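You operate a simulated robot arm through the tools that you are given. There is no shell and no other tool. Be economical: measure what you need, move in short steps, check, and stop when the job is done.

You are at the controls of a simulated two-armed robot. One attempt, no reset.

TASK
Open the door of the cupboard under the drawer, take the blue bottle and leave it on the shelf of the cupboard under the drawer, then shut the door. Then take the lid off the glass jug and lay it down on the top of the airbrush table. Then switch the electric turntable switch on. Then pull the fridge door open. Do these in the order given. Set down upright: blue bottle.

It is judged by the outcome, as a careful person would: the job done as asked, and still so three seconds after it is handed in. It fails if anything else is knocked over, pushed out of place, dropped, spilled or broken. Lids that push on must go on centred and level and be pressed home; caps that screw on are set level and turned clockwise until they are tight.

THE ROBOT
Two 7-joint arms with two-finger parallel grippers on one trunk, on a base that drives. Base frame: it is fixed to the floor where the robot stands at the start and does not move with it; the origin is under the middle of the robot, x ahead of it, y to its left, z up. Lengths are in mm, angles in degrees, forces in N, time in s.
The left shoulder is at the start at [20, 170, 1178], the right one opposite. With the tool pointing down near the work surface each hand reaches from about 100 to 660 mm from the robot's upright axis, wherever it stands, measured 20 degrees to its own side. Places, roughly: blue bottle [6500, -1250, 750]; door of the cupboard under the drawer [8200, -300, 400]; electric turntable switch [7000, -1200, 800]; fridge door [8200, 2300, 400]; glass jug (11x7x9 cm) [6700, -1200, 800]; shelf of the cupboard under the drawer [8500, -300, 400]. Payload 3.8 kg a hand.
The TCP of each hand is the grasp point between the finger pads, 30 mm short of the fingertips. In the tool frame z runs along the fingers and y along their closing line. The gripper opens to 110 mm. The fingers are 20 mm wide and 10 mm thick; the gripper's body (48 by 112 mm) begins 55 mm behind the TCP.
Orientation is that of the tool frame in the base frame, as a unit quaternion [w, x, y, z]. With the fingers straight down and closing along the base's y, the tool's x points along the base's -x, its y along +y and its z along -z.

THE INTERFACE
- The arms move only by the tool jog_arm. It takes "left_motion", "right_motion" or both (then of equal length, played together; a hand with none holds still); each is one flat list of numbers, 7 for each row, row after row: the shift along the tool's x, y, z in mm, then the turn, a rotation vector about the tool's x, y, z in degrees, then the finger opening in mm, from 0 to 110. In form: [dx, dy, dz, rx, ry, rz, hand, dx, dy, dz, rx, ry, rz, hand, ...]. A call has 1 to 12 rows; each row is the pose to reach, as a shift and turn from the pose commanded when the call began, along the tool's axes at that moment. A row lasts 0.2 s, in which the tool goes at most 50 mm and 8.6 degrees; a call with a longer step from one row to the next is refused whole, and so is a gripper value outside its range. Where a pose cannot be reached the arm comes as near as it can. A force on the tool above 40 N (or 10 N above the force at the start of the call, whichever is more), or a blocked arm, ends the call early, and 0.2 s more pass. Each finger travels about 72 mm/s and halts on what it meets, pressing with about 29 N; the grip force reading is that of the motor and also rises with nothing between the fingers. The clock runs only during rows and for 0.2 s after the last one: add rows that repeat a pose to give the fingers time. The reply holds the time, the measured pose of the TCP, the force on the tool along the base axes, the opening and the grip force, in the units named above and with some noise, with the torque about the TCP (base axes, N m) and any sound that the robot's microphone picked up.
- Cameras (640 x 400 px; columns grow to the right, rows downward): "scene" is now at [114.5, 1.6, 1341]; the picture's right is [0.03, -1.00, 0.00], its down [-0.45, -0.01, -0.89] and it looks along [0.89, 0.02, -0.45] (base axes); focal length 258 px, centre (320, 200). "left" rides on the left gripper at [72, -17, -103] in its tool frame; the picture's right is [0.23, 0.97, 0.00], its down [-0.76, 0.18, -0.62] and it looks along [-0.61, 0.14, 0.78] (tool axes); focal length 222 px, centre (320, 200). "right" rides on the right gripper at [72, 17, -103] in its tool frame; the picture's right is [-0.23, 0.97, 0.00], its down [-0.76, -0.18, -0.62] and it looks along [-0.61, -0.14, 0.78] (tool axes); focal length 222 px, centre (320, 200). There is no depth. A picture from a camera that has moved, and an enlarged one, comes with that camera's place and axes in the base frame and with its lens.
- snapshot(camera): a new picture of that camera. No time passes.
- slide_trunk(by): slides the trunk up (or, below 0, down) by that many mm; the arms and the scene camera ride with it, the base frame stays. It gives what a move gives, with no picture.
- base_move(legs): drives the robot by 1 to 6 legs, each [ahead, turn to the left] in mm and degrees, along the robot's own axes; the way and the turn of a leg run together, so that a leg with both is an arc; at most 1500 mm and 180 degrees a leg. The arms and the cameras ride along, it lands a little off, and it stops where it bumps. It gives what a move gives.
- aim_head(pan, tilt): turns the head with the scene camera to pan (to the left, within 80 degrees either way) and tilt (down, from -29 to 69), counted from straight ahead of the robot. It gives what a move gives.
- enlarge(camera, box): a new picture of the part [left, top, right, bottom] of that camera's present view, enlarged. No time passes.
- job_done(): hands the job in; it is judged then, once.

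Go step by step. Nothing tells you exact positions but the pictures and the camera data: compare them with the known pose of the tool, close in by small moves and look again before you grip or let go. The budget is 165 turns and 122 pictures, counting those below and the enlarged ones. Unless the task says otherwise, let go and move clear before handing in, and close with one line.

The tools are called after ">>>" by a JSON object that holds its "api" and its "payload". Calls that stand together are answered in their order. jog_arm: Moves the arms, as the interface text tells. Its arguments: {"type":"object","properties":{"left_motion":{"type":"array","items":{"type":"number"}},"right_motion":{"type":"array","items":{"type":"number"}}},"required":[]} The other tools are called the same way: slide_trunk (by) slides the trunk up or down; base_move (legs) drives the base; aim_head (pan, tilt) turns the head that bears the scene camera; snapshot (camera) takes a picture; enlarge (camera, box) takes an enlarged picture of a part of a camera's view; job_done () hands the job in.

At the start:

```text
time_s: 0.0
left_eef_pos: [464.0, 212.9, 813.6]
left_ee_rot: [-0.001, 0.0, 1.0, 0.0]
left_wrist_force: [0.7, 1.3, -0.8]
left_moment: [0.01, -0.01, 0.02]
left_gripper_width: 110.1
left_grasp_force: 0.3
right_eef_pos: [501.1, -196.4, 712.7]
right_ee_rot: [0.0, 0.0, 1.0, 0.0]
right_wrist_force: [-0.1, 0.2, 0.7]
right_moment: [0.0, -0.01, -0.01]
right_gripper_width: 109.9
right_grasp_force: 0.0
trunk travel left (down, up): [-275.0, 295.0]
robot x, y, heading: [-1.6, -0.9, -0.1]
head pan, tilt: [1.5, 26.6]
```

scene: 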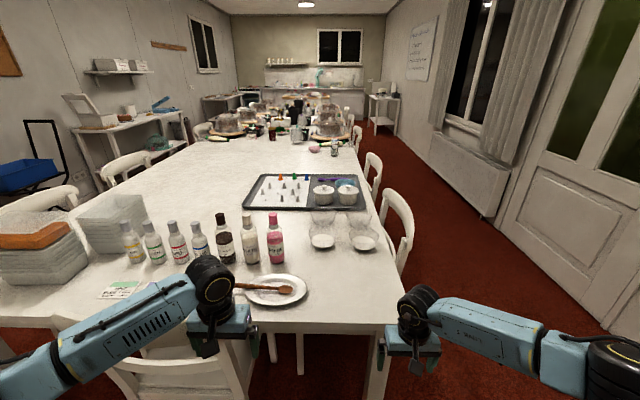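
right: 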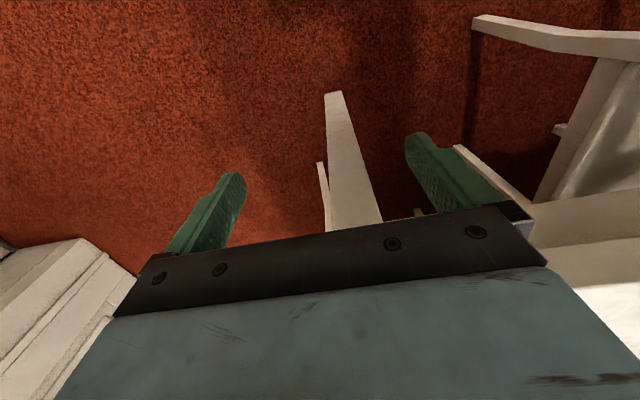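
left: 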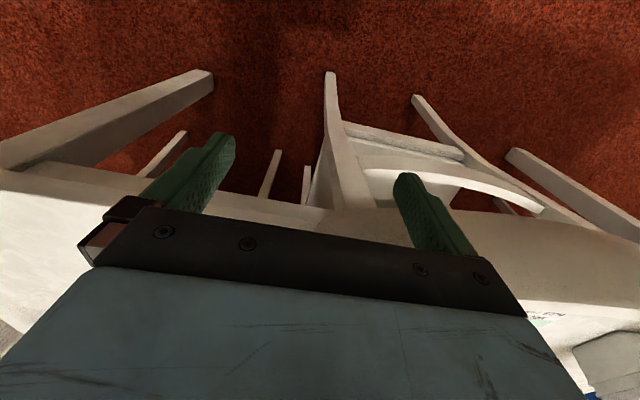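

The robot stands at the end of a long table, and the targets are 6–8 m ahead, on the small table against the right wall and beyond it. First I look further ahead and to the right to plan the drive.

>>> {"api": "enlarge", "payload": {"camera": "scene", "box": [180, 40, 440, 200]}}

>>> {"api": "aim_head", "payload": {"pan": -40, "tilt": 35}}

>>> {"api": "snapshot", "payload": {"camera": "scene"}}

```text
2.46 times, centred on (310, 120) of scene
camera zoom: at [114.5, 1.6, 1341.0], right [0.03, -1.0, 0.0], down [-0.45, -0.01, -0.89], along [0.89, 0.02, -0.45], focal length 635 px, centre (345, 397)
```

zoom: 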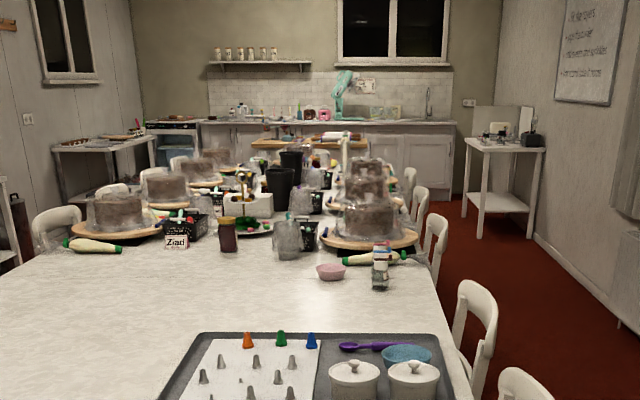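

```text
time_s: 1.1
left_eef_pos: [462.8, 212.6, 812.5]
left_ee_rot: [0.001, 0.0, 1.0, 0.0]
left_wrist_force: [0.0, 0.2, -0.8]
left_moment: [0.0, 0.02, 0.01]
left_gripper_width: 109.6
left_grasp_force: 0.0
right_eef_pos: [501.6, -195.2, 713.1]
right_ee_rot: [-0.001, 0.0, 1.0, 0.0]
right_wrist_force: [0.5, 0.6, -0.7]
right_moment: [0.02, 0.02, 0.01]
right_gripper_width: 109.7
right_grasp_force: 0.1
trunk travel left (down, up): [-275.0, 295.0]
robot x, y, heading: [1.1, 2.8, 0.4]
head pan, tilt: [-40.0, 35.0]
```

```text
117 pictures are left
camera scene: at [90.4, -57.3, 1327.8], right [-0.64, -0.77, 0.0], down [-0.44, 0.37, -0.82], along [0.63, -0.53, -0.57], focal length 258 px, centre (320, 200)
```

scene: 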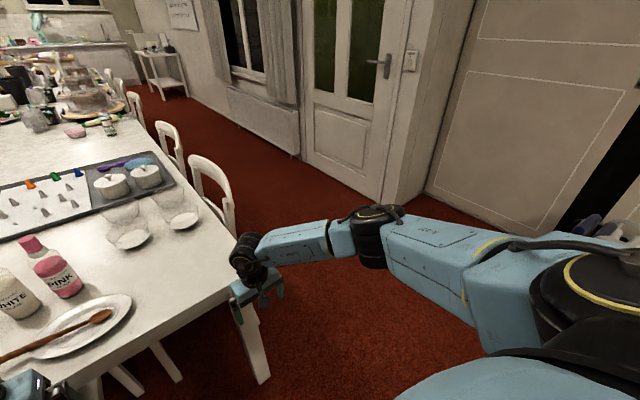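

The aisle on the right looks about 1.1 m wide, between the chairs at y≈-530 and the wall at y≈-1700. I back off, then turn into the aisle.

>>> {"api": "base_move", "payload": {"legs": [[-250, 0], [0, -55], [1230, 0], [0, 55]]}}

>>> {"api": "aim_head", "payload": {"pan": 0, "tilt": 25}}

>>> {"api": "snapshot", "payload": {"camera": "scene"}}

```text
time_s: 13.4
left_eef_pos: [894.9, -748.0, 812.6]
left_ee_rot: [0.0, -0.007, 1.0, 0.0]
left_wrist_force: [0.2, -0.8, -0.2]
left_moment: [0.0, -0.01, -0.01]
left_gripper_width: 110.2
left_grasp_force: 0.0
right_eef_pos: [939.3, -1153.4, 713.2]
right_ee_rot: [0.0, -0.008, 1.0, 0.0]
right_wrist_force: [-0.3, -0.6, -0.6]
right_moment: [-0.02, 0.02, 0.0]
right_gripper_width: 109.9
right_grasp_force: 0.1
trunk travel left (down, up): [-275.0, 295.0]
robot x, y, heading: [433.7, -968.8, 0.7]
head pan, tilt: [-40.0, 35.0]
```

```text
time_s: 14.5
left_eef_pos: [895.9, -748.7, 812.7]
left_ee_rot: [0.0, -0.008, 1.0, 0.0]
left_wrist_force: [0.0, -0.4, -0.8]
left_moment: [0.02, 0.01, 0.03]
left_gripper_width: 110.0
left_grasp_force: 0.1
right_eef_pos: [939.4, -1155.2, 711.9]
right_ee_rot: [0.0, -0.007, 1.0, 0.001]
right_wrist_force: [-0.8, -0.5, 0.4]
right_moment: [-0.03, -0.02, -0.02]
right_gripper_width: 110.1
right_grasp_force: 0.1
trunk travel left (down, up): [-275.0, 295.0]
robot x, y, heading: [436.8, -971.7, 0.7]
head pan, tilt: [0.0, 25.0]
```

```text
116 pictures are left
camera scene: at [550.5, -966.3, 1343.5], right [0.01, -1.0, 0.0], down [-0.42, -0.01, -0.91], along [0.91, 0.01, -0.42], focal length 258 px, centre (320, 200)
```

scene: 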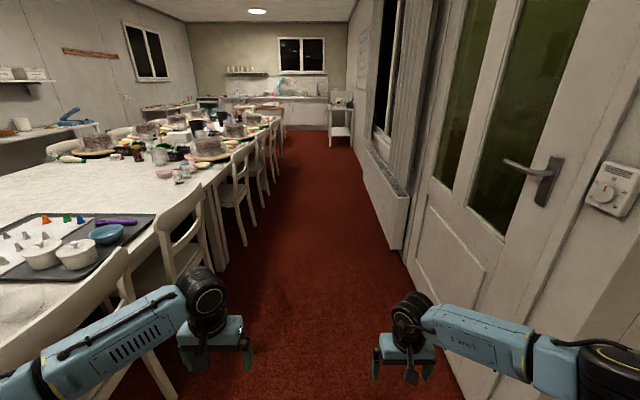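

The aisle is clear along y≈-1000. I drive on to about x=5400.

>>> {"api": "base_move", "payload": {"legs": [[1450, -0.7], [1450, 0], [1450, 0], [600, 0]]}}

>>> {"api": "snapshot", "payload": {"camera": "scene"}}

```text
time_s: 38.0
left_eef_pos: [5767.7, -650.8, 812.7]
left_ee_rot: [0.0, -0.015, 1.0, 0.001]
left_wrist_force: [1.0, -0.3, -0.1]
left_moment: [-0.03, -0.01, 0.0]
left_gripper_width: 110.0
left_grasp_force: 0.1
right_eef_pos: [5819.0, -1056.4, 711.9]
right_ee_rot: [0.0, -0.014, 1.0, 0.0]
right_wrist_force: [0.8, -1.0, 0.2]
right_moment: [0.02, 0.0, -0.01]
right_gripper_width: 109.6
right_grasp_force: 0.0
trunk travel left (down, up): [-275.0, 295.0]
robot x, y, heading: [5311.0, -879.2, 1.8]
head pan, tilt: [0.0, 25.0]
```

```text
115 pictures are left
camera scene: at [5427.6, -874.9, 1343.5], right [0.03, -1.0, 0.0], down [-0.42, -0.01, -0.91], along [0.91, 0.03, -0.42], focal length 258 px, centre (320, 200)
```

scene: 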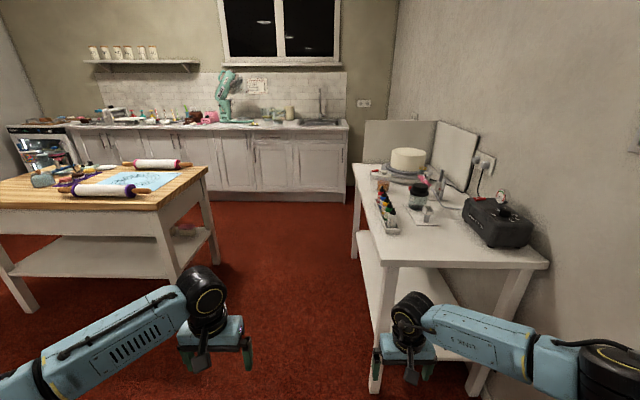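

The airbrush table runs along the right wall, and the counter with its cupboards is at the far wall. I zoom in on both.

>>> {"api": "enlarge", "payload": {"camera": "scene", "box": [350, 130, 550, 255]}}

>>> {"api": "enlarge", "payload": {"camera": "scene", "box": [0, 80, 360, 305]}}

```text
3.20 times, centred on (450, 192) of scene
camera zoom: at [5427.6, -874.9, 1343.5], right [0.03, -1.0, 0.0], down [-0.42, -0.01, -0.91], along [0.91, 0.03, -0.42], focal length 825 px, centre (-96, 224)
```

zoom: 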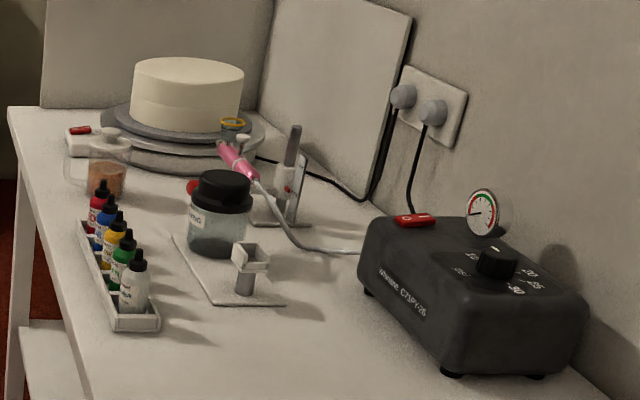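

```text
1.78 times, centred on (180, 192) of scene
camera zoom: at [5427.6, -874.9, 1343.5], right [0.03, -1.0, 0.0], down [-0.42, -0.01, -0.91], along [0.91, 0.03, -0.42], focal length 458 px, centre (569, 213)
```

zoom: 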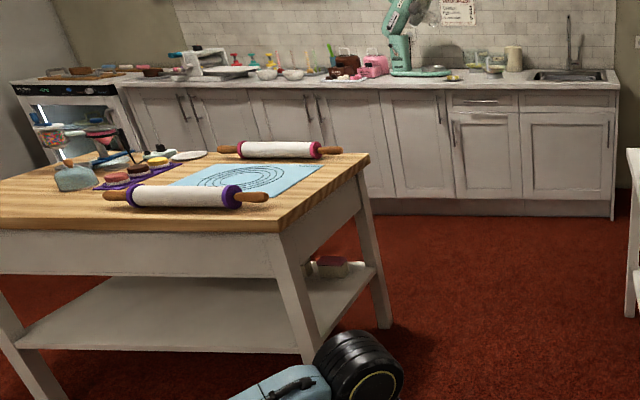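

The blue bottle is the second dropper bottle in the rack, the lidded jug is behind the rack, and the turntable switch is the red rocker on the small white box. The cupboard under the drawer has its handle on the left and its hinge on the right, at about y -45 to -457. I drive there first.

>>> {"api": "base_move", "payload": {"legs": [[0, 8], [1400, 0], [450, 0], [0, 55], [480, 0], [0, -65]]}}

>>> {"api": "aim_head", "payload": {"pan": -15, "tilt": 40}}

>>> {"api": "snapshot", "payload": {"camera": "scene"}}

```text
time_s: 50.8
left_eef_pos: [7119.4, -79.3, 812.0]
left_ee_rot: [-0.01, -0.538, 0.843, -0.005]
left_wrist_force: [-0.8, -3.0, 3.5]
left_moment: [0.06, 0.18, 0.19]
left_gripper_width: 109.5
left_grasp_force: 0.1
right_eef_pos: [7506.0, -212.6, 713.0]
right_ee_rot: [0.0, -0.535, 0.845, 0.001]
right_wrist_force: [0.5, 0.4, 0.5]
right_moment: [0.0, -0.01, -0.01]
right_gripper_width: 110.0
right_grasp_force: 0.0
trunk travel left (down, up): [-275.0, 295.0]
robot x, y, heading: [7116.0, -584.4, 64.4]
head pan, tilt: [0.0, 25.0]
stopped in leg 5: the force on the tool passed its limit at 65 N (the readings are from after the stop); the commanded pose is now the measured one
```

```text
time_s: 51.5
left_eef_pos: [7119.3, -79.2, 812.4]
left_ee_rot: [-0.01, -0.537, 0.843, -0.005]
left_wrist_force: [-0.9, -5.8, 2.1]
left_moment: [0.02, 0.1, 0.33]
left_gripper_width: 109.5
left_grasp_force: 0.1
right_eef_pos: [7505.4, -212.9, 712.2]
right_ee_rot: [0.001, -0.535, 0.845, 0.0]
right_wrist_force: [-0.1, 1.0, -0.2]
right_moment: [-0.01, -0.04, 0.0]
right_gripper_width: 110.3
right_grasp_force: 0.1
trunk travel left (down, up): [-275.0, 295.0]
robot x, y, heading: [7116.2, -580.1, 64.4]
head pan, tilt: [-15.0, 40.0]
```

```text
112 pictures are left
camera scene: at [7181.1, -500.2, 1320.3], right [0.76, -0.65, 0.0], down [-0.42, -0.49, -0.77], along [0.5, 0.58, -0.64], focal length 258 px, centre (320, 200)
```

scene: 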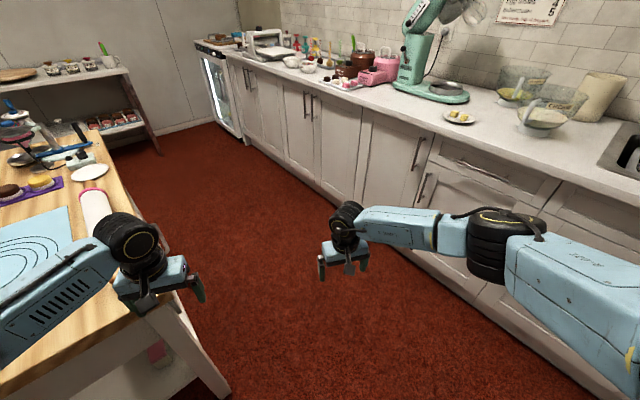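

The left hand bumped the edge of the baking table. I back straight off and face the counter.

>>> {"api": "base_move", "payload": {"legs": [[-120, 0], [0, -64]]}}

>>> {"api": "aim_head", "payload": {"pan": 30, "tilt": 40}}

>>> {"api": "snapshot", "payload": {"camera": "scene"}}

```text
time_s: 55.6
left_eef_pos: [7517.4, -469.1, 811.3]
left_ee_rot: [-0.011, -0.013, 1.0, 0.002]
left_wrist_force: [0.7, 0.1, 0.3]
left_moment: [-0.01, 0.03, -0.01]
left_gripper_width: 109.9
left_grasp_force: 0.1
right_eef_pos: [7567.9, -874.6, 712.0]
right_ee_rot: [0.0, -0.009, 1.0, 0.0]
right_wrist_force: [-0.4, -0.3, 0.2]
right_moment: [0.02, 0.0, -0.02]
right_gripper_width: 109.9
right_grasp_force: 0.2
trunk travel left (down, up): [-275.0, 295.0]
robot x, y, heading: [7065.3, -689.7, 1.0]
head pan, tilt: [-15.0, 40.0]
```

```text
time_s: 56.7
left_eef_pos: [7518.0, -467.8, 812.5]
left_ee_rot: [-0.011, -0.013, 1.0, 0.002]
left_wrist_force: [-0.3, 0.5, 0.3]
left_moment: [-0.01, -0.03, 0.04]
left_gripper_width: 109.9
left_grasp_force: 0.1
right_eef_pos: [7569.5, -872.8, 712.9]
right_ee_rot: [0.001, -0.009, 1.0, 0.0]
right_wrist_force: [-0.3, 0.6, -0.1]
right_moment: [-0.01, -0.04, 0.03]
right_gripper_width: 109.9
right_grasp_force: 0.2
trunk travel left (down, up): [-275.0, 295.0]
robot x, y, heading: [7061.4, -685.4, 0.8]
head pan, tilt: [30.0, 40.0]
```

```text
111 pictures are left
camera scene: at [7160.7, -645.4, 1320.2], right [0.51, -0.86, 0.0], down [-0.55, -0.33, -0.77], along [0.66, 0.39, -0.64], focal length 258 px, centre (320, 200)
```

scene: 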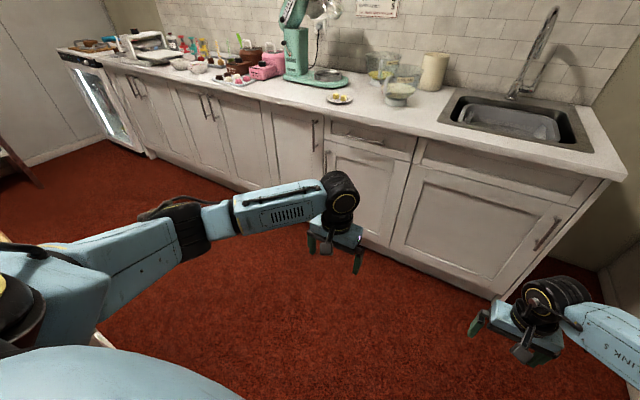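

The target door's handle is a vertical bar near (8170, -85, 626). I move forward, shift sideways to y≈40, and face the counter again.

>>> {"api": "base_move", "payload": {"legs": [[420, 0], [0, 84], [700, 0], [0, -85]]}}

>>> {"api": "aim_head", "payload": {"pan": -10, "tilt": 50}}

>>> {"api": "snapshot", "payload": {"camera": "scene"}}

```text
time_s: 69.9
left_eef_pos: [7978.6, 240.3, 811.9]
left_ee_rot: [-0.011, -0.022, 1.0, 0.002]
left_wrist_force: [-0.3, -0.5, 0.7]
left_moment: [-0.01, -0.02, 0.0]
left_gripper_width: 110.2
left_grasp_force: 0.0
right_eef_pos: [8037.2, -164.0, 711.6]
right_ee_rot: [0.0, -0.017, 1.0, 0.0]
right_wrist_force: [-0.4, 0.1, -0.2]
right_moment: [-0.01, 0.02, -0.03]
right_gripper_width: 110.0
right_grasp_force: 0.1
trunk travel left (down, up): [-275.0, 295.0]
robot x, y, heading: [7529.6, 14.8, 1.7]
head pan, tilt: [30.0, 40.0]
```

```text
time_s: 71.0
left_eef_pos: [7979.0, 239.9, 811.6]
left_ee_rot: [-0.011, -0.02, 1.0, 0.002]
left_wrist_force: [0.4, -0.1, -0.2]
left_moment: [-0.01, 0.01, -0.02]
left_gripper_width: 110.0
left_grasp_force: 0.2
right_eef_pos: [8036.5, -164.4, 712.4]
right_ee_rot: [0.0, -0.018, 1.0, -0.001]
right_wrist_force: [0.8, -0.2, -0.6]
right_moment: [-0.02, -0.02, -0.04]
right_gripper_width: 109.8
right_grasp_force: 0.0
trunk travel left (down, up): [-275.0, 295.0]
robot x, y, heading: [7526.3, 11.0, 2.3]
head pan, tilt: [-10.0, 50.0]
```

```text
110 pictures are left
camera scene: at [7628.0, 2.1, 1306.1], right [-0.14, -0.99, 0.0], down [-0.76, 0.11, -0.64], along [0.64, -0.09, -0.77], focal length 258 px, centre (320, 200)
```

scene: 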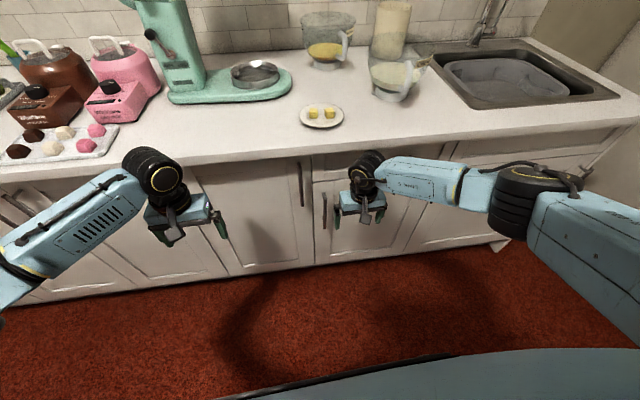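

The target handle is near (8125, -90, 650), with a neighbouring handle about 70 mm to its left. I rotate the right hand to horizontal just in front of it, with the fingers at 50 mm.

>>> {"api": "jog_arm", "payload": {"right_motion": [2.4, 6.7, 5.6, 0, -8.2, 0, 100, 4.7, 13.5, 11.3, 0, -16.4, 0, 90, 7.1, 20.2, 16.9, 0, -24.6, 0, 80, 9.5, 26.9, 22.5, 0, -32.8, 0, 70, 11.8, 33.6, 28.2, 0, -41, 0, 60, 14.2, 40.4, 33.8, 0, -49.2, 0, 50, 16.5, 47.1, 39.5, 0, -57.4, 0, 50, 18.9, 53.8, 45.1, 0, -65.6, 0, 50, 21.3, 60.5, 50.7, 0, -73.8, 0, 50, 23.6, 67.3, 56.4, 0, -82, 0, 50, 26, 74, 62, 0, -90, 0, 50]}}

>>> {"api": "snapshot", "payload": {"camera": "right"}}

>>> {"api": "snapshot", "payload": {"camera": "scene"}}

```text
time_s: 73.3
left_eef_pos: [7978.7, 239.6, 811.4]
left_ee_rot: [-0.011, -0.022, 1.0, 0.002]
left_wrist_force: [1.2, 0.8, 0.2]
left_moment: [-0.04, 0.03, 0.0]
left_gripper_width: 109.8
left_grasp_force: 0.1
right_eef_pos: [8008.7, 50.3, 822.6]
right_ee_rot: [0.664, 0.03, 0.746, -0.032]
right_wrist_force: [-0.8, 0.5, -0.3]
right_moment: [0.01, -0.02, -0.02]
right_gripper_width: 50.2
right_grasp_force: 0.0
right hand out of reach, approached as far as the arm can: row 5, 6, 7, 8, 9, 10, 11
trunk travel left (down, up): [-275.0, 295.0]
robot x, y, heading: [7528.9, 15.0, 2.3]
head pan, tilt: [-10.0, 50.0]
```

```text
109 pictures are left
camera right: at [7899.5, 75.7, 762.2], right [0.11, 0.97, 0.22], down [-0.54, -0.12, 0.83], along [0.83, -0.21, 0.51], focal length 222 px, centre (320, 200)
```

right: 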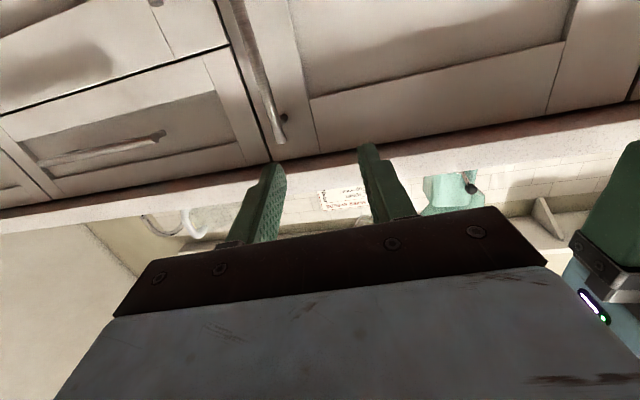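

```text
108 pictures are left
camera scene: at [7628.2, 2.1, 1306.0], right [-0.14, -0.99, 0.0], down [-0.76, 0.11, -0.64], along [0.64, -0.09, -0.77], focal length 258 px, centre (320, 200)
```

scene: 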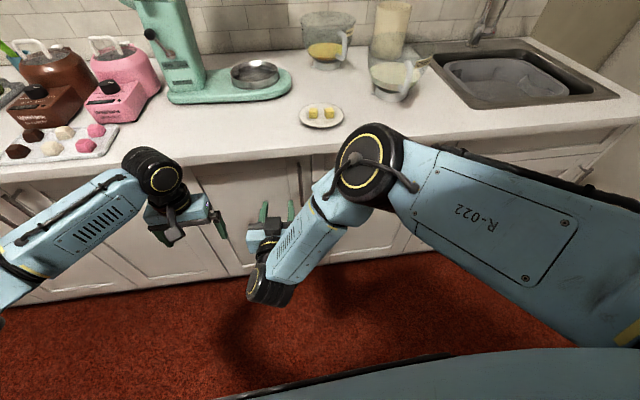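

The horizontal pose isn't reachable that low from this height. I back off a little and lower the trunk.

>>> {"api": "base_move", "payload": {"legs": [[-120, 0]]}}

>>> {"api": "slide_trunk", "payload": {"by": -230}}

>>> {"api": "snapshot", "payload": {"camera": "scene"}}

```text
time_s: 74.6
left_eef_pos: [7857.5, 235.5, 812.7]
left_ee_rot: [-0.011, -0.02, 1.0, 0.002]
left_wrist_force: [-0.4, 0.3, 0.2]
left_moment: [0.01, -0.03, 0.01]
left_gripper_width: 110.0
left_grasp_force: 0.0
right_eef_pos: [7887.8, 46.1, 822.9]
right_ee_rot: [0.664, 0.031, 0.747, -0.033]
right_wrist_force: [-0.5, -0.5, 0.2]
right_moment: [0.0, 0.05, -0.01]
right_gripper_width: 50.2
right_grasp_force: 0.0
trunk travel left (down, up): [-275.0, 295.0]
robot x, y, heading: [7412.0, 8.8, 2.0]
head pan, tilt: [-10.0, 50.0]
```

```text
time_s: 77.0
left_eef_pos: [7857.6, 236.3, 583.0]
left_ee_rot: [-0.011, -0.02, 1.0, 0.001]
left_wrist_force: [-0.1, 0.4, -0.5]
left_moment: [-0.02, 0.01, 0.03]
left_gripper_width: 110.2
left_grasp_force: 0.0
right_eef_pos: [7888.6, 45.9, 593.5]
right_ee_rot: [0.662, 0.031, 0.748, -0.032]
right_wrist_force: [1.0, -0.7, 0.4]
right_moment: [0.0, 0.02, 0.02]
right_gripper_width: 50.0
right_grasp_force: 0.1
trunk travel left (down, up): [-45.0, 525.0]
robot x, y, heading: [7412.6, 7.0, 2.0]
head pan, tilt: [-10.0, 50.0]
```

```text
107 pictures are left
camera scene: at [7507.4, -2.2, 1076.1], right [-0.14, -0.99, 0.0], down [-0.76, 0.11, -0.64], along [0.64, -0.09, -0.77], focal length 258 px, centre (320, 200)
```

scene: 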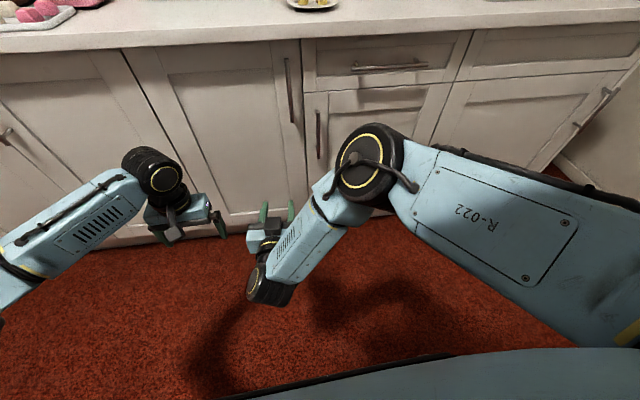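

The view is clear, and the handle is near (8165, -93, 605). I move the right hand in front of it.

>>> {"api": "jog_arm", "payload": {"right_motion": [-2, -35, 20, 0, 0, 0, 50, -4, -70, 40, 0, 0, 0, 50, -6, -105, 60, 0, 0, 0, 50, -8, -139, 80, 0, 0, 0, 50]}}

>>> {"api": "snapshot", "payload": {"camera": "scene"}}

>>> {"api": "snapshot", "payload": {"camera": "right"}}

```text
time_s: 78.0
left_eef_pos: [7858.3, 235.0, 581.4]
left_ee_rot: [-0.012, -0.02, 1.0, 0.001]
left_wrist_force: [1.5, 0.0, -0.3]
left_moment: [0.0, 0.01, -0.03]
left_gripper_width: 110.0
left_grasp_force: 0.0
right_eef_pos: [7949.4, -30.4, 640.1]
right_ee_rot: [0.652, 0.043, 0.755, -0.046]
right_wrist_force: [0.4, 0.1, 0.7]
right_moment: [-0.02, -0.01, 0.04]
right_gripper_width: 50.4
right_grasp_force: 0.1
right hand out of reach, approached as far as the arm can: row 1, 2, 3, 4
trunk travel left (down, up): [-45.0, 525.0]
robot x, y, heading: [7403.8, 7.7, 1.9]
head pan, tilt: [-10.0, 50.0]
```

```text
106 pictures are left
camera scene: at [7507.6, -2.3, 1076.0], right [-0.14, -0.99, 0.0], down [-0.76, 0.11, -0.64], along [0.64, -0.09, -0.77], focal length 258 px, centre (320, 200)
```

scene: 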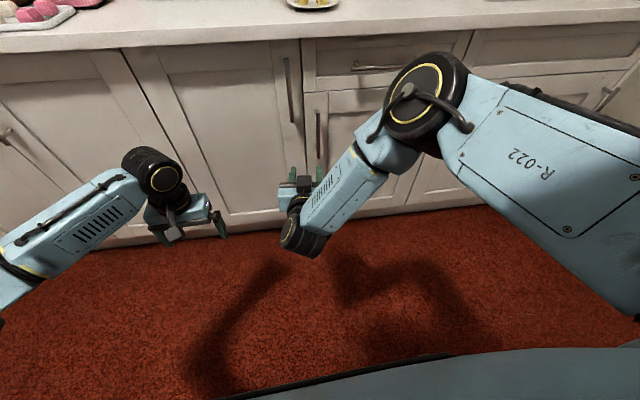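

```text
105 pictures are left
camera right: at [7839.6, -0.6, 582.9], right [0.16, 0.96, 0.21], down [-0.52, -0.1, 0.85], along [0.84, -0.24, 0.49], focal length 222 px, centre (320, 200)
```

right: 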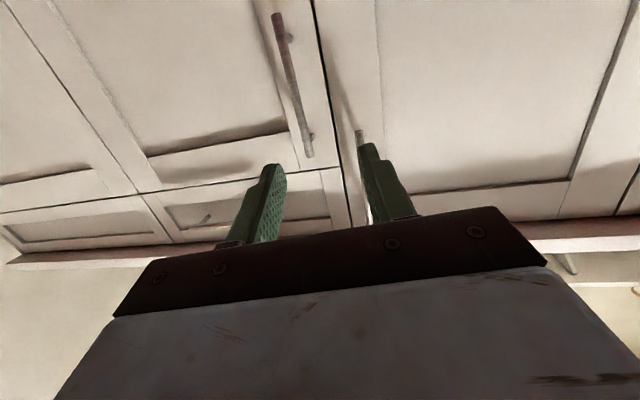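

This posture limits the wrist because the hand is too close to the body. I extend it forward, where the pose should be easier to reach, and level it.

>>> {"api": "jog_arm", "payload": {"right_motion": [4, -10, 24, -1, -1.5, 0, 50, 8, -20, 48, -2.5, -3, 0, 50, 12, -30, 72, -4, -4.5, 0, 50, 15, -40, 96, -5.5, -6, 0, 50, 18, -50, 121, -7, -7.5, 0, 50, 18, -50, 121, -7, -7.5, 0, 50]}}

>>> {"api": "snapshot", "payload": {"camera": "right"}}

```text
time_s: 79.4
left_eef_pos: [7858.8, 236.6, 581.5]
left_ee_rot: [-0.011, -0.02, 1.0, 0.002]
left_wrist_force: [-0.4, 0.3, -0.7]
left_moment: [-0.01, 0.01, 0.02]
left_gripper_width: 110.3
left_grasp_force: 0.1
right_eef_pos: [8044.1, 12.5, 693.9]
right_ee_rot: [0.681, 0.022, 0.732, -0.024]
right_wrist_force: [0.1, -0.3, 0.1]
right_moment: [0.01, 0.03, 0.01]
right_gripper_width: 49.9
right_grasp_force: 0.0
right hand out of reach, approached as far as the arm can: row 1, 2, 3, 4, 5, 6
trunk travel left (down, up): [-45.0, 525.0]
robot x, y, heading: [7407.8, 11.2, 1.9]
head pan, tilt: [-10.0, 50.0]
```

```text
104 pictures are left
camera right: at [7936.5, 35.5, 627.3], right [0.08, 0.97, 0.22], down [-0.58, -0.14, 0.8], along [0.81, -0.19, 0.55], focal length 222 px, centre (320, 200)
```

right: 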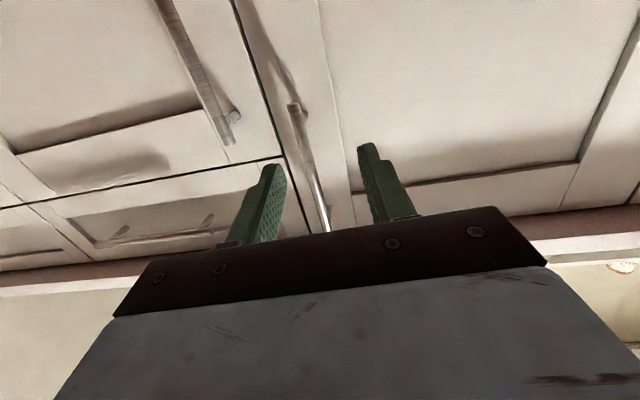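

A fully horizontal wrist is at the limit. I try a pitched-down hand of about 45° instead, which still grips a vertical bar.

>>> {"api": "jog_arm", "payload": {"right_motion": [0, -10, -10, 0, 8, 0, 50, 0, -20, -20, 0, 16, 0, 50, 0, -30, -30, 0, 24, 0, 50, 0, -40, -40, 0, 32, 0, 50, 0, -50, -50, 0, 40, 0, 50, 0, -50, -50, 0, 40, 0, 50]}}

```text
time_s: 80.8
left_eef_pos: [7859.1, 236.6, 581.9]
left_ee_rot: [-0.011, -0.02, 1.0, 0.001]
left_wrist_force: [0.0, 0.5, -0.7]
left_moment: [-0.03, 0.02, 0.02]
left_gripper_width: 110.0
left_grasp_force: 0.0
right_eef_pos: [7987.7, -35.3, 691.6]
right_ee_rot: [0.39, 0.027, 0.92, -0.013]
right_wrist_force: [-0.1, 0.0, -0.1]
right_moment: [0.03, -0.03, 0.0]
right_gripper_width: 50.0
right_grasp_force: 0.1
trunk travel left (down, up): [-45.0, 525.0]
robot x, y, heading: [7407.5, 10.0, 2.0]
head pan, tilt: [-10.0, 50.0]
```

That pose is reachable. I advance towards the handle with the hand pitched 45° down.

>>> {"api": "jog_arm", "payload": {"right_motion": [-12, -17, 37, 0, 0, 0, 50, -24, -35, 74, 0, 0, 0, 50, -36, -52, 112, 0, 0, 0, 50, -36, -52, 112, 0, 0, 0, 50]}}

>>> {"api": "snapshot", "payload": {"camera": "right"}}

>>> {"api": "enlarge", "payload": {"camera": "scene", "box": [220, 40, 420, 165]}}

```text
time_s: 81.8
left_eef_pos: [7858.3, 236.0, 581.9]
left_ee_rot: [-0.011, -0.02, 1.0, 0.002]
left_wrist_force: [0.6, -0.2, 0.1]
left_moment: [0.01, 0.0, -0.01]
left_gripper_width: 110.2
left_grasp_force: 0.0
right_eef_pos: [8090.0, -94.0, 639.1]
right_ee_rot: [0.391, 0.028, 0.92, -0.014]
right_wrist_force: [0.9, -0.3, -0.2]
right_moment: [0.02, -0.04, -0.01]
right_gripper_width: 49.8
right_grasp_force: 0.0
trunk travel left (down, up): [-45.0, 525.0]
robot x, y, heading: [7409.1, 11.5, 1.8]
head pan, tilt: [-10.0, 50.0]
```

```text
103 pictures are left
camera right: at [7966.1, -69.7, 658.4], right [0.22, 0.96, 0.16], down [0.07, -0.18, 0.98], along [0.97, -0.2, -0.11], focal length 222 px, centre (320, 200)
```

right: 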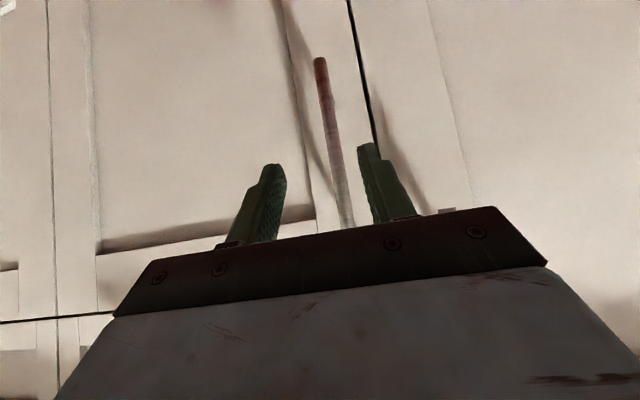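

```text
3.20 times, centred on (320, 102) of scene
camera zoom: at [7507.5, -2.2, 1076.1], right [-0.14, -0.99, 0.0], down [-0.76, 0.11, -0.64], along [0.64, -0.09, -0.77], focal length 825 px, centre (320, 512)
```

zoom: 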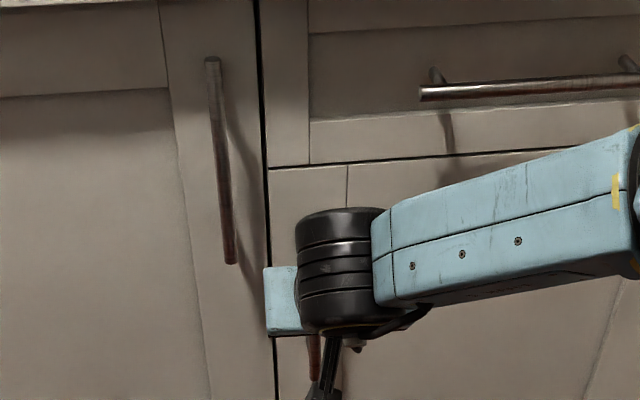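

The bar lies between the fingers at y≈-91. I advance onto it and close.

>>> {"api": "jog_arm", "payload": {"right_motion": [-6, 2, 20, 0, 0, 0, 50, -11, 4, 40, 0, 0, 0, 50, -16.6, 6, 60, 0, 0, 0, 50, -16.6, 6, 60, 0, 0, 0, 50]}}

>>> {"api": "snapshot", "payload": {"camera": "right"}}

```text
time_s: 82.8
left_eef_pos: [7858.0, 236.6, 582.0]
left_ee_rot: [-0.011, -0.02, 1.0, 0.001]
left_wrist_force: [0.3, -1.0, -0.7]
left_moment: [0.0, 0.01, 0.03]
left_gripper_width: 110.0
left_grasp_force: 0.1
right_eef_pos: [8140.6, -93.2, 608.7]
right_ee_rot: [0.39, 0.028, 0.92, -0.014]
right_wrist_force: [-0.3, -0.3, 0.4]
right_moment: [0.01, 0.02, -0.01]
right_gripper_width: 50.0
right_grasp_force: 0.1
right hand out of reach, approached as far as the arm can: row 3, 4
trunk travel left (down, up): [-45.0, 525.0]
robot x, y, heading: [7408.0, 12.2, 1.8]
head pan, tilt: [-10.0, 50.0]
```

```text
101 pictures are left
camera right: at [8016.8, -68.7, 627.5], right [0.22, 0.96, 0.16], down [0.07, -0.18, 0.98], along [0.97, -0.2, -0.11], focal length 222 px, centre (320, 200)
```

right: 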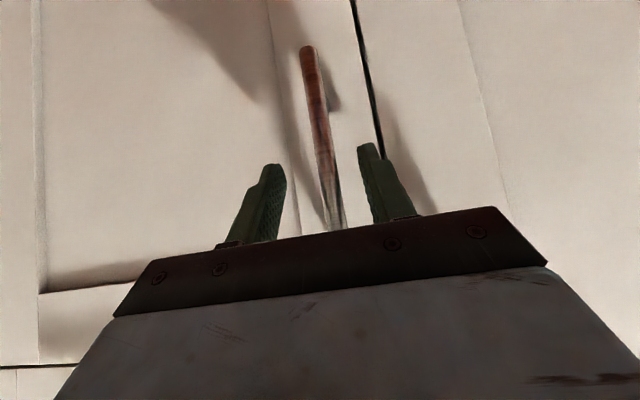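

The bar is centred between the fingers in y. I close to test whether it sits between the pads.

>>> {"api": "jog_arm", "payload": {"right_motion": [0, 0, 0, 0, 0, 0, 30, 0, 0, 0, 0, 0, 0, 5, 0, 0, 0, 0, 0, 0, 0, 0, 0, 0, 0, 0, 0, 0, 0, 0, 0, 0, 0, 0, 0]}}

>>> {"api": "snapshot", "payload": {"camera": "right"}}

```text
time_s: 84.0
left_eef_pos: [7857.7, 236.4, 581.9]
left_ee_rot: [-0.011, -0.02, 1.0, 0.001]
left_wrist_force: [-0.1, -0.4, 0.0]
left_moment: [0.03, 0.01, 0.02]
left_gripper_width: 109.9
left_grasp_force: 0.0
right_eef_pos: [8139.6, -88.0, 607.3]
right_ee_rot: [0.39, 0.026, 0.92, -0.01]
right_wrist_force: [-1.4, 22.4, -0.8]
right_moment: [0.79, -0.2, 0.12]
right_gripper_width: 11.4
right_grasp_force: 45.0
trunk travel left (down, up): [-45.0, 525.0]
robot x, y, heading: [7407.0, 10.9, 2.1]
head pan, tilt: [-10.0, 50.0]
```

```text
100 pictures are left
camera right: at [8015.9, -64.1, 627.7], right [0.21, 0.96, 0.16], down [0.07, -0.18, 0.98], along [0.97, -0.2, -0.11], focal length 222 px, centre (320, 200)
```

right: 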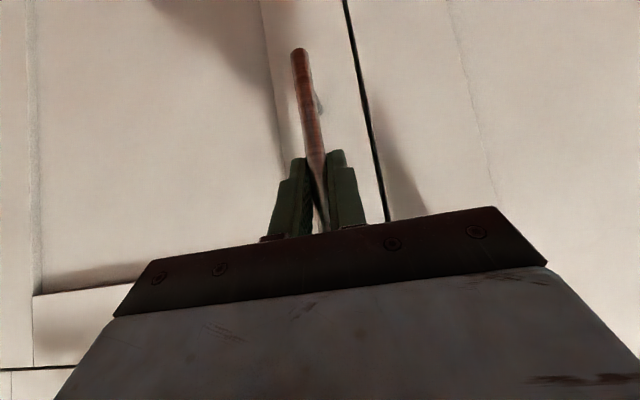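

The bar is gripped at x≈8140. I pull the door open along an arc about the right-hand hinge.

>>> {"api": "jog_arm", "payload": {"right_motion": [16, 1, -17, 0, 0, 0, 0, 33, -6, -34, 0, 0, 0, 0, 49, -14, -50, 0, 0, 0, 0, 64, -23, -66, 0, 0, 0, 0, 79, -33, -82, 0, 0, 0, 0, 94, -45, -97, 0, 0, 0, 0, 108, -58, -111, 0, 0, 0, 0, 121, -72, -125, 0, 0, 0, 0]}}

>>> {"api": "snapshot", "payload": {"camera": "scene"}}

```text
time_s: 85.8
left_eef_pos: [7857.0, 236.8, 582.8]
left_ee_rot: [-0.012, -0.02, 1.0, 0.001]
left_wrist_force: [0.7, -0.7, -0.2]
left_moment: [0.02, -0.01, -0.03]
left_gripper_width: 110.0
left_grasp_force: 0.0
right_eef_pos: [7960.5, -151.6, 609.1]
right_ee_rot: [0.388, 0.024, 0.921, -0.011]
right_wrist_force: [-15.5, 24.4, -8.3]
right_moment: [0.23, -0.24, 0.04]
right_gripper_width: 11.7
right_grasp_force: 44.8
trunk travel left (down, up): [-45.0, 525.0]
robot x, y, heading: [7409.1, 7.0, 1.9]
head pan, tilt: [-10.0, 50.0]
```

```text
99 pictures are left
camera scene: at [7506.8, -0.8, 1076.0], right [-0.14, -0.99, 0.0], down [-0.76, 0.11, -0.64], along [0.64, -0.09, -0.77], focal length 258 px, centre (320, 200)
```

scene: 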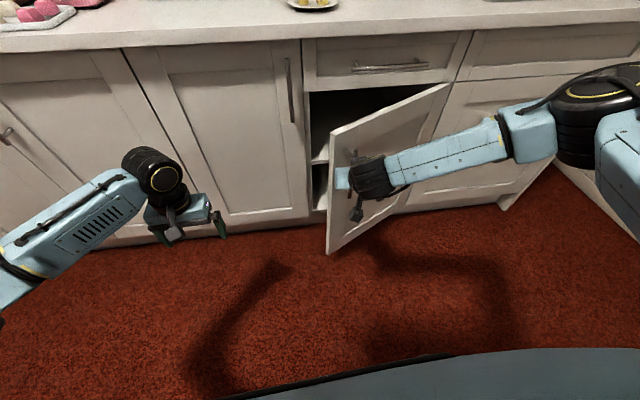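

The door is about 30° open. I continue the arc to about 60°, yawing the hand with it.

>>> {"api": "jog_arm", "payload": {"right_motion": [12, -17, -13, -2, 0, -2, 0, 24, -35, -25, -4, 0, -4, 0, 35, -53, -36, -7, 0, -6.5, 0, 46, -72, -47, -9.5, 0, -9, 0, 55, -92, -57, -12, 0, -11.5, 0, 64, -113, -66, -14.4, 0, -13.9, 0, 71, -135, -73, -17, 0, -16, 0, 78, -157, -80, -19, 0, -18, 0]}}

>>> {"api": "snapshot", "payload": {"camera": "scene"}}

```text
time_s: 87.0
left_eef_pos: [7857.2, 236.7, 581.4]
left_ee_rot: [-0.011, -0.02, 1.0, 0.0]
left_wrist_force: [0.5, 0.2, -0.2]
left_moment: [-0.03, -0.02, 0.0]
left_gripper_width: 110.0
left_grasp_force: 0.1
right_eef_pos: [7872.7, -229.6, 608.7]
right_ee_rot: [0.382, -0.11, 0.916, 0.05]
right_wrist_force: [-5.9, 5.2, 9.4]
right_moment: [-0.64, 0.05, 0.07]
right_gripper_width: 11.9
right_grasp_force: 45.3
right hand out of reach, approached as far as the arm can: row 3
trunk travel left (down, up): [-45.0, 525.0]
robot x, y, heading: [7405.4, 10.4, 2.1]
head pan, tilt: [-10.0, 50.0]
stopped in row 6 (right hand): the force on the tool passed its limit at 43 N (the readings are from after the stop); the commanded pose is now the measured one
```

```text
98 pictures are left
camera scene: at [7506.5, -1.2, 1076.2], right [-0.14, -0.99, 0.0], down [-0.76, 0.11, -0.64], along [0.64, -0.09, -0.77], focal length 258 px, centre (320, 200)
```

scene: 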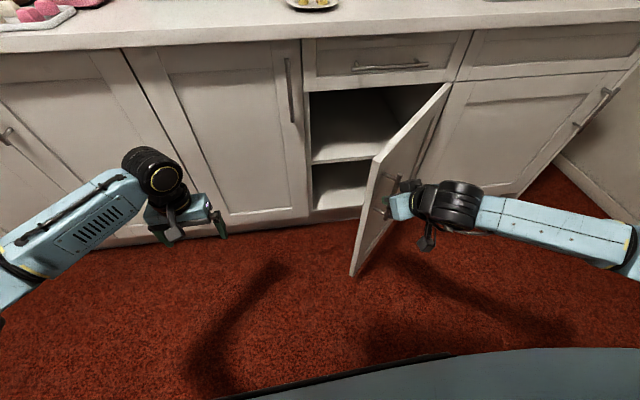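

The door is about 50° open. I release the bar and withdraw the right hand, then push the door wider with the left hand from its inner side.

>>> {"api": "jog_arm", "payload": {"right_motion": [0, 0, 0, 0, 0, 0, 20, 0, 0, 0, 0, 0, 0, 35, 0, 0, 0, 0, 0, 0, 40, 0, 0, -35, 0, 0, 0, 40, 0, 0, -70, 0, 0, 0, 40, 0, 0, -110, 0, 0, 0, 40, 0, 0, -150, 0, 0, 0, 40]}}

>>> {"api": "snapshot", "payload": {"camera": "scene"}}

```text
time_s: 88.6
left_eef_pos: [7858.6, 236.5, 581.3]
left_ee_rot: [-0.012, -0.021, 1.0, 0.002]
left_wrist_force: [-0.1, 1.1, 0.3]
left_moment: [0.01, 0.02, 0.01]
left_gripper_width: 109.9
left_grasp_force: 0.0
right_eef_pos: [7782.9, -261.1, 705.8]
right_ee_rot: [0.38, -0.108, 0.917, 0.049]
right_wrist_force: [0.6, -0.1, 1.0]
right_moment: [-0.02, 0.01, 0.02]
right_gripper_width: 40.0
right_grasp_force: 0.0
right hand out of reach, approached as far as the arm can: row 7
trunk travel left (down, up): [-45.0, 525.0]
robot x, y, heading: [7408.1, 7.5, 2.1]
head pan, tilt: [-10.0, 50.0]
```

```text
97 pictures are left
camera scene: at [7507.3, -2.1, 1076.0], right [-0.14, -0.99, 0.0], down [-0.76, 0.11, -0.64], along [0.64, -0.09, -0.77], focal length 258 px, centre (320, 200)
```

scene: 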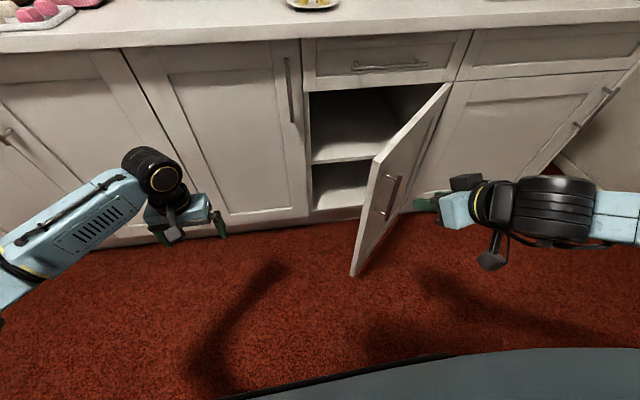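

The right arm reaches better for this. I bring it around the free edge with its fingers closed and look before sweeping.

>>> {"api": "jog_arm", "payload": {"right_motion": [-7, 41, 7, 3, 0, 3, 20, -14, 83, 14, 7, 0, 7, 0, -20, 124, 22, 10, 0, 10, 0, -27, 165, 29, 14, 0, 14, 0, -35, 155, 67, 14, 0, 14, 0, -43, 145, 105, 14, 0, 14, 0, -48, 140, 143, 14, 0, 14, 0, -52, 134, 181, 14, 0, 14, 0]}}

>>> {"api": "snapshot", "payload": {"camera": "scene"}}

```text
time_s: 90.4
left_eef_pos: [7858.7, 236.0, 582.5]
left_ee_rot: [-0.011, -0.02, 1.0, 0.0]
left_wrist_force: [0.0, -0.1, -0.7]
left_moment: [-0.01, -0.01, -0.01]
left_gripper_width: 110.3
left_grasp_force: 0.0
right_eef_pos: [7909.8, -95.4, 615.2]
right_ee_rot: [0.383, 0.051, 0.922, -0.018]
right_wrist_force: [0.6, 0.3, -0.3]
right_moment: [0.02, 0.01, -0.03]
right_gripper_width: 0.1
right_grasp_force: 29.2
right hand out of reach, approached as far as the arm can: row 1, 2
trunk travel left (down, up): [-45.0, 525.0]
robot x, y, heading: [7406.5, 12.6, 1.7]
head pan, tilt: [-10.0, 50.0]
```

```text
96 pictures are left
camera scene: at [7507.1, -2.0, 1076.0], right [-0.14, -0.99, 0.0], down [-0.76, 0.11, -0.64], along [0.64, -0.09, -0.77], focal length 258 px, centre (320, 200)
```

scene: 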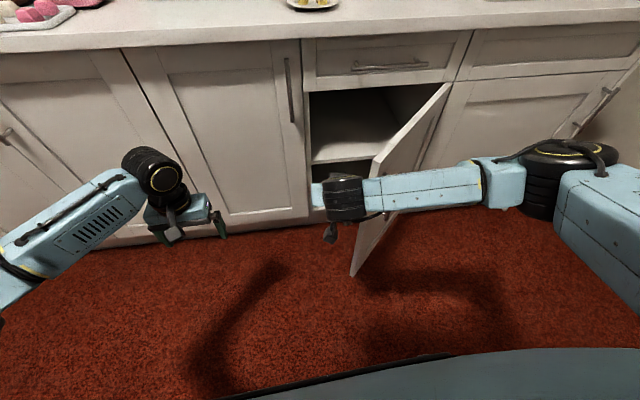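

The hand is inside the free edge and its forearm is above the door. I sweep it right to push the door wide open.

>>> {"api": "jog_arm", "payload": {"right_motion": [-4, -34, 4, 0, 0, 0, 0, -9, -68, 8, 0, 0, 0, 0, -13, -102, 12, 0, 0, 0, 0, -17, -136, 16, 0, 0, 0, 0, -22, -170, 20, 0, 0, 0, 0, -26, -204, 24, 0, 0, 0, 0, -30, -238, 28, 0, 0, 0, 0, -35, -272, 32, 0, 0, 0, 0, -39, -306, 36, 0, 0, 0, 0, -44, -340, 40, 0, 0, 0, 0]}}

>>> {"api": "snapshot", "payload": {"camera": "scene"}}

```text
time_s: 90.9
left_eef_pos: [7857.6, 235.3, 582.7]
left_ee_rot: [-0.011, -0.02, 1.0, 0.001]
left_wrist_force: [0.8, -0.8, -0.2]
left_moment: [-0.02, 0.01, -0.02]
left_gripper_width: 110.0
left_grasp_force: 0.0
right_eef_pos: [7905.4, -123.6, 615.8]
right_ee_rot: [0.378, 0.042, 0.925, -0.005]
right_wrist_force: [-5.7, 5.3, 2.5]
right_moment: [-0.31, -0.26, -0.38]
right_gripper_width: 0.3
right_grasp_force: 28.9
trunk travel left (down, up): [-45.0, 525.0]
robot x, y, heading: [7408.8, 11.5, 2.1]
head pan, tilt: [-10.0, 50.0]
stopped in row 2 (right hand): the force on the tool passed its limit at 56 N (the readings are from after the stop); the commanded pose is now the measured one
```

```text
95 pictures are left
camera scene: at [7507.1, -1.8, 1076.0], right [-0.14, -0.99, 0.0], down [-0.76, 0.11, -0.64], along [0.64, -0.09, -0.77], focal length 258 px, centre (320, 200)
```

scene: 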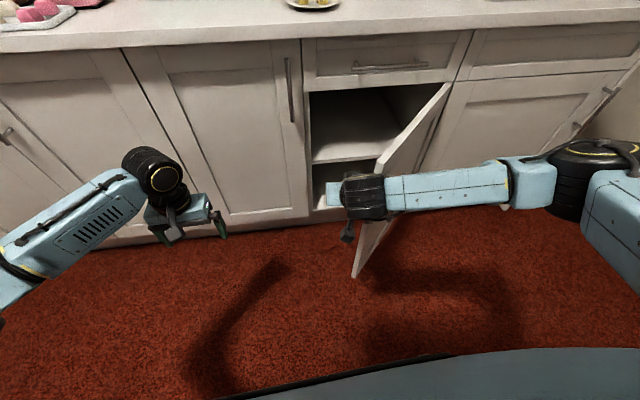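

The contact was too brisk. I repeat the sweep slowly.

>>> {"api": "jog_arm", "payload": {"right_motion": [0, -8, 0, 0, 0, 0, 0, 0, -18, 0, 0, 0, 0, 0, 0, -28, 0, 0, 0, 0, 0, 0, -38, 0, 0, 0, 0, 0, 0, -49, 0, 0, 0, 0, 0, 0, -60, 0, 0, 0, 0, 0, 0, -72, 0, 0, 0, 0, 0, 0, -84, 0, 0, 0, 0, 0, 0, -96, 0, 0, 0, 0, 0, 0, -108, 0, 0, 0, 0, 0, 0, -120, 0, 0, 0, 0, 0, 0, -132, 0, 0, 0, 0, 0]}}

>>> {"api": "snapshot", "payload": {"camera": "scene"}}

```text
time_s: 91.5
left_eef_pos: [7857.0, 236.4, 582.0]
left_ee_rot: [-0.011, -0.022, 1.0, 0.0]
left_wrist_force: [-0.1, 0.5, 0.4]
left_moment: [-0.01, 0.02, 0.0]
left_gripper_width: 110.2
left_grasp_force: 0.1
right_eef_pos: [7899.0, -126.5, 614.7]
right_ee_rot: [0.375, 0.036, 0.926, 0.003]
right_wrist_force: [-5.7, 5.2, 1.5]
right_moment: [-0.37, -0.23, -0.44]
right_gripper_width: 0.0
right_grasp_force: 29.4
trunk travel left (down, up): [-45.0, 525.0]
robot x, y, heading: [7406.8, 10.5, 2.0]
head pan, tilt: [-10.0, 50.0]
stopped in row 2 (right hand): the force on the tool passed its limit at 46 N (the readings are from after the stop); the commanded pose is now the measured one
```

```text
94 pictures are left
camera scene: at [7506.2, -1.1, 1076.1], right [-0.14, -0.99, 0.0], down [-0.76, 0.11, -0.64], along [0.64, -0.09, -0.77], focal length 258 px, centre (320, 200)
```

scene: 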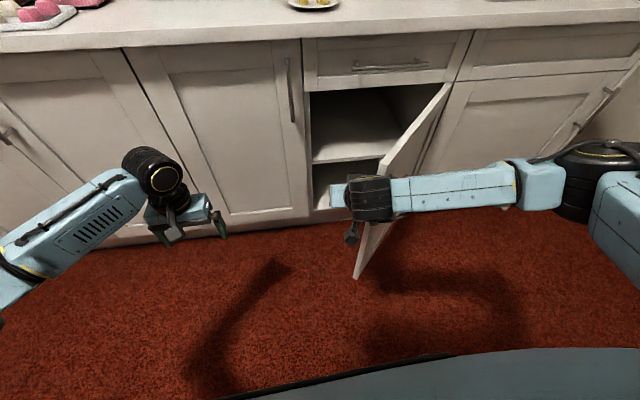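

The gripper body seems to jam on the door edge. I lift the hand and turn the fingers straight down, so only the fingers bear on the inner face below the door's top (z≈735).

>>> {"api": "jog_arm", "payload": {"right_motion": [0, 25, 0, 0, 0, 0, 0, -30, 44, -20, 0, 4, 0, 0, -60, 44, -45, 0, 10, 0, 0, -74, 44, -51, 0, 18, 0, 0, -74, 44, -51, 0, 26, 0, 0, -74, 44, -51, 0, 34, 0, 0, -74, 44, -51, 0, 42, 0, 0, -74, 44, -51, 0, 44, 0, 0]}}

>>> {"api": "snapshot", "payload": {"camera": "scene"}}

```text
time_s: 93.2
left_eef_pos: [7857.4, 237.2, 581.6]
left_ee_rot: [-0.011, -0.021, 1.0, 0.001]
left_wrist_force: [0.3, 0.7, -0.6]
left_moment: [0.0, 0.0, -0.01]
left_gripper_width: 109.8
left_grasp_force: 0.1
right_eef_pos: [7920.6, -89.4, 703.3]
right_ee_rot: [-0.001, 0.034, 0.999, 0.015]
right_wrist_force: [0.7, 0.0, -0.1]
right_moment: [0.03, -0.02, -0.05]
right_gripper_width: 0.0
right_grasp_force: 29.0
trunk travel left (down, up): [-45.0, 525.0]
robot x, y, heading: [7406.9, 10.1, 2.0]
head pan, tilt: [-10.0, 50.0]
```

```text
93 pictures are left
camera scene: at [7506.6, -1.4, 1076.0], right [-0.14, -0.99, 0.0], down [-0.76, 0.11, -0.64], along [0.64, -0.09, -0.77], focal length 258 px, centre (320, 200)
```

scene: 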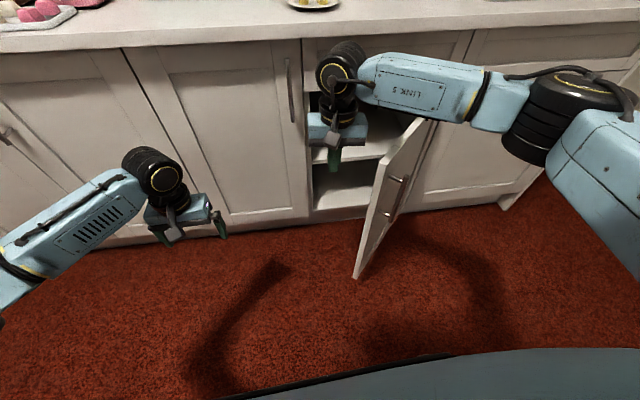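

Now a slow sweep to the right with the fingers down.

>>> {"api": "jog_arm", "payload": {"right_motion": [0, -30, 0, 0, 0, 0, 0, 0, -60, 0, 0, 0, 0, 0, 0, -90, 0, 0, 0, 0, 0, 0, -110, 0, 0, 0, 0, 0, 0, -125, 0, 0, 0, 0, 0, 0, -140, 0, 0, 0, 0, 0, 0, -155, 0, 0, 0, 0, 0, 0, -170, 0, 0, 0, 0, 0, 0, -185, 0, 0, 0, 0, 0, 0, -200, 0, 0, 0, 0, 0, 0, -215, 0, 0, 0, 0, 0, 0, -230, 0, 0, 0, 0, 0]}}

>>> {"api": "snapshot", "payload": {"camera": "scene"}}

```text
time_s: 95.8
left_eef_pos: [7857.3, 236.2, 582.3]
left_ee_rot: [-0.011, -0.021, 1.0, 0.002]
left_wrist_force: [-0.7, -0.8, -0.8]
left_moment: [-0.02, 0.0, 0.02]
left_gripper_width: 110.0
left_grasp_force: 0.0
right_eef_pos: [7906.3, -318.3, 696.3]
right_ee_rot: [-0.001, 0.034, 0.999, 0.016]
right_wrist_force: [0.0, -0.9, 0.2]
right_moment: [0.0, 0.0, -0.02]
right_gripper_width: 0.0
right_grasp_force: 28.9
trunk travel left (down, up): [-45.0, 525.0]
robot x, y, heading: [7404.4, 9.2, 1.9]
head pan, tilt: [-10.0, 50.0]
```

```text
92 pictures are left
camera scene: at [7506.6, -1.5, 1076.1], right [-0.14, -0.99, 0.0], down [-0.76, 0.11, -0.64], along [0.64, -0.09, -0.77], focal length 258 px, centre (320, 200)
```

scene: 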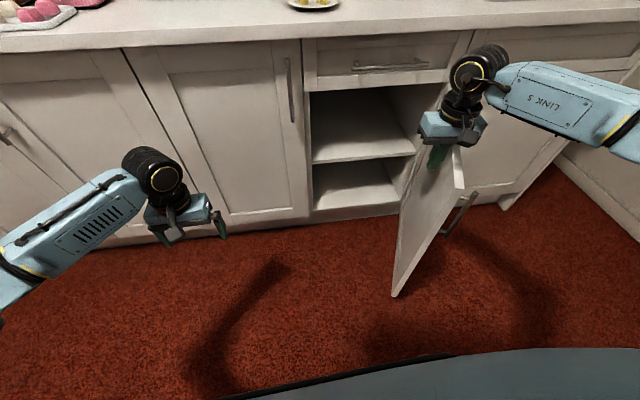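

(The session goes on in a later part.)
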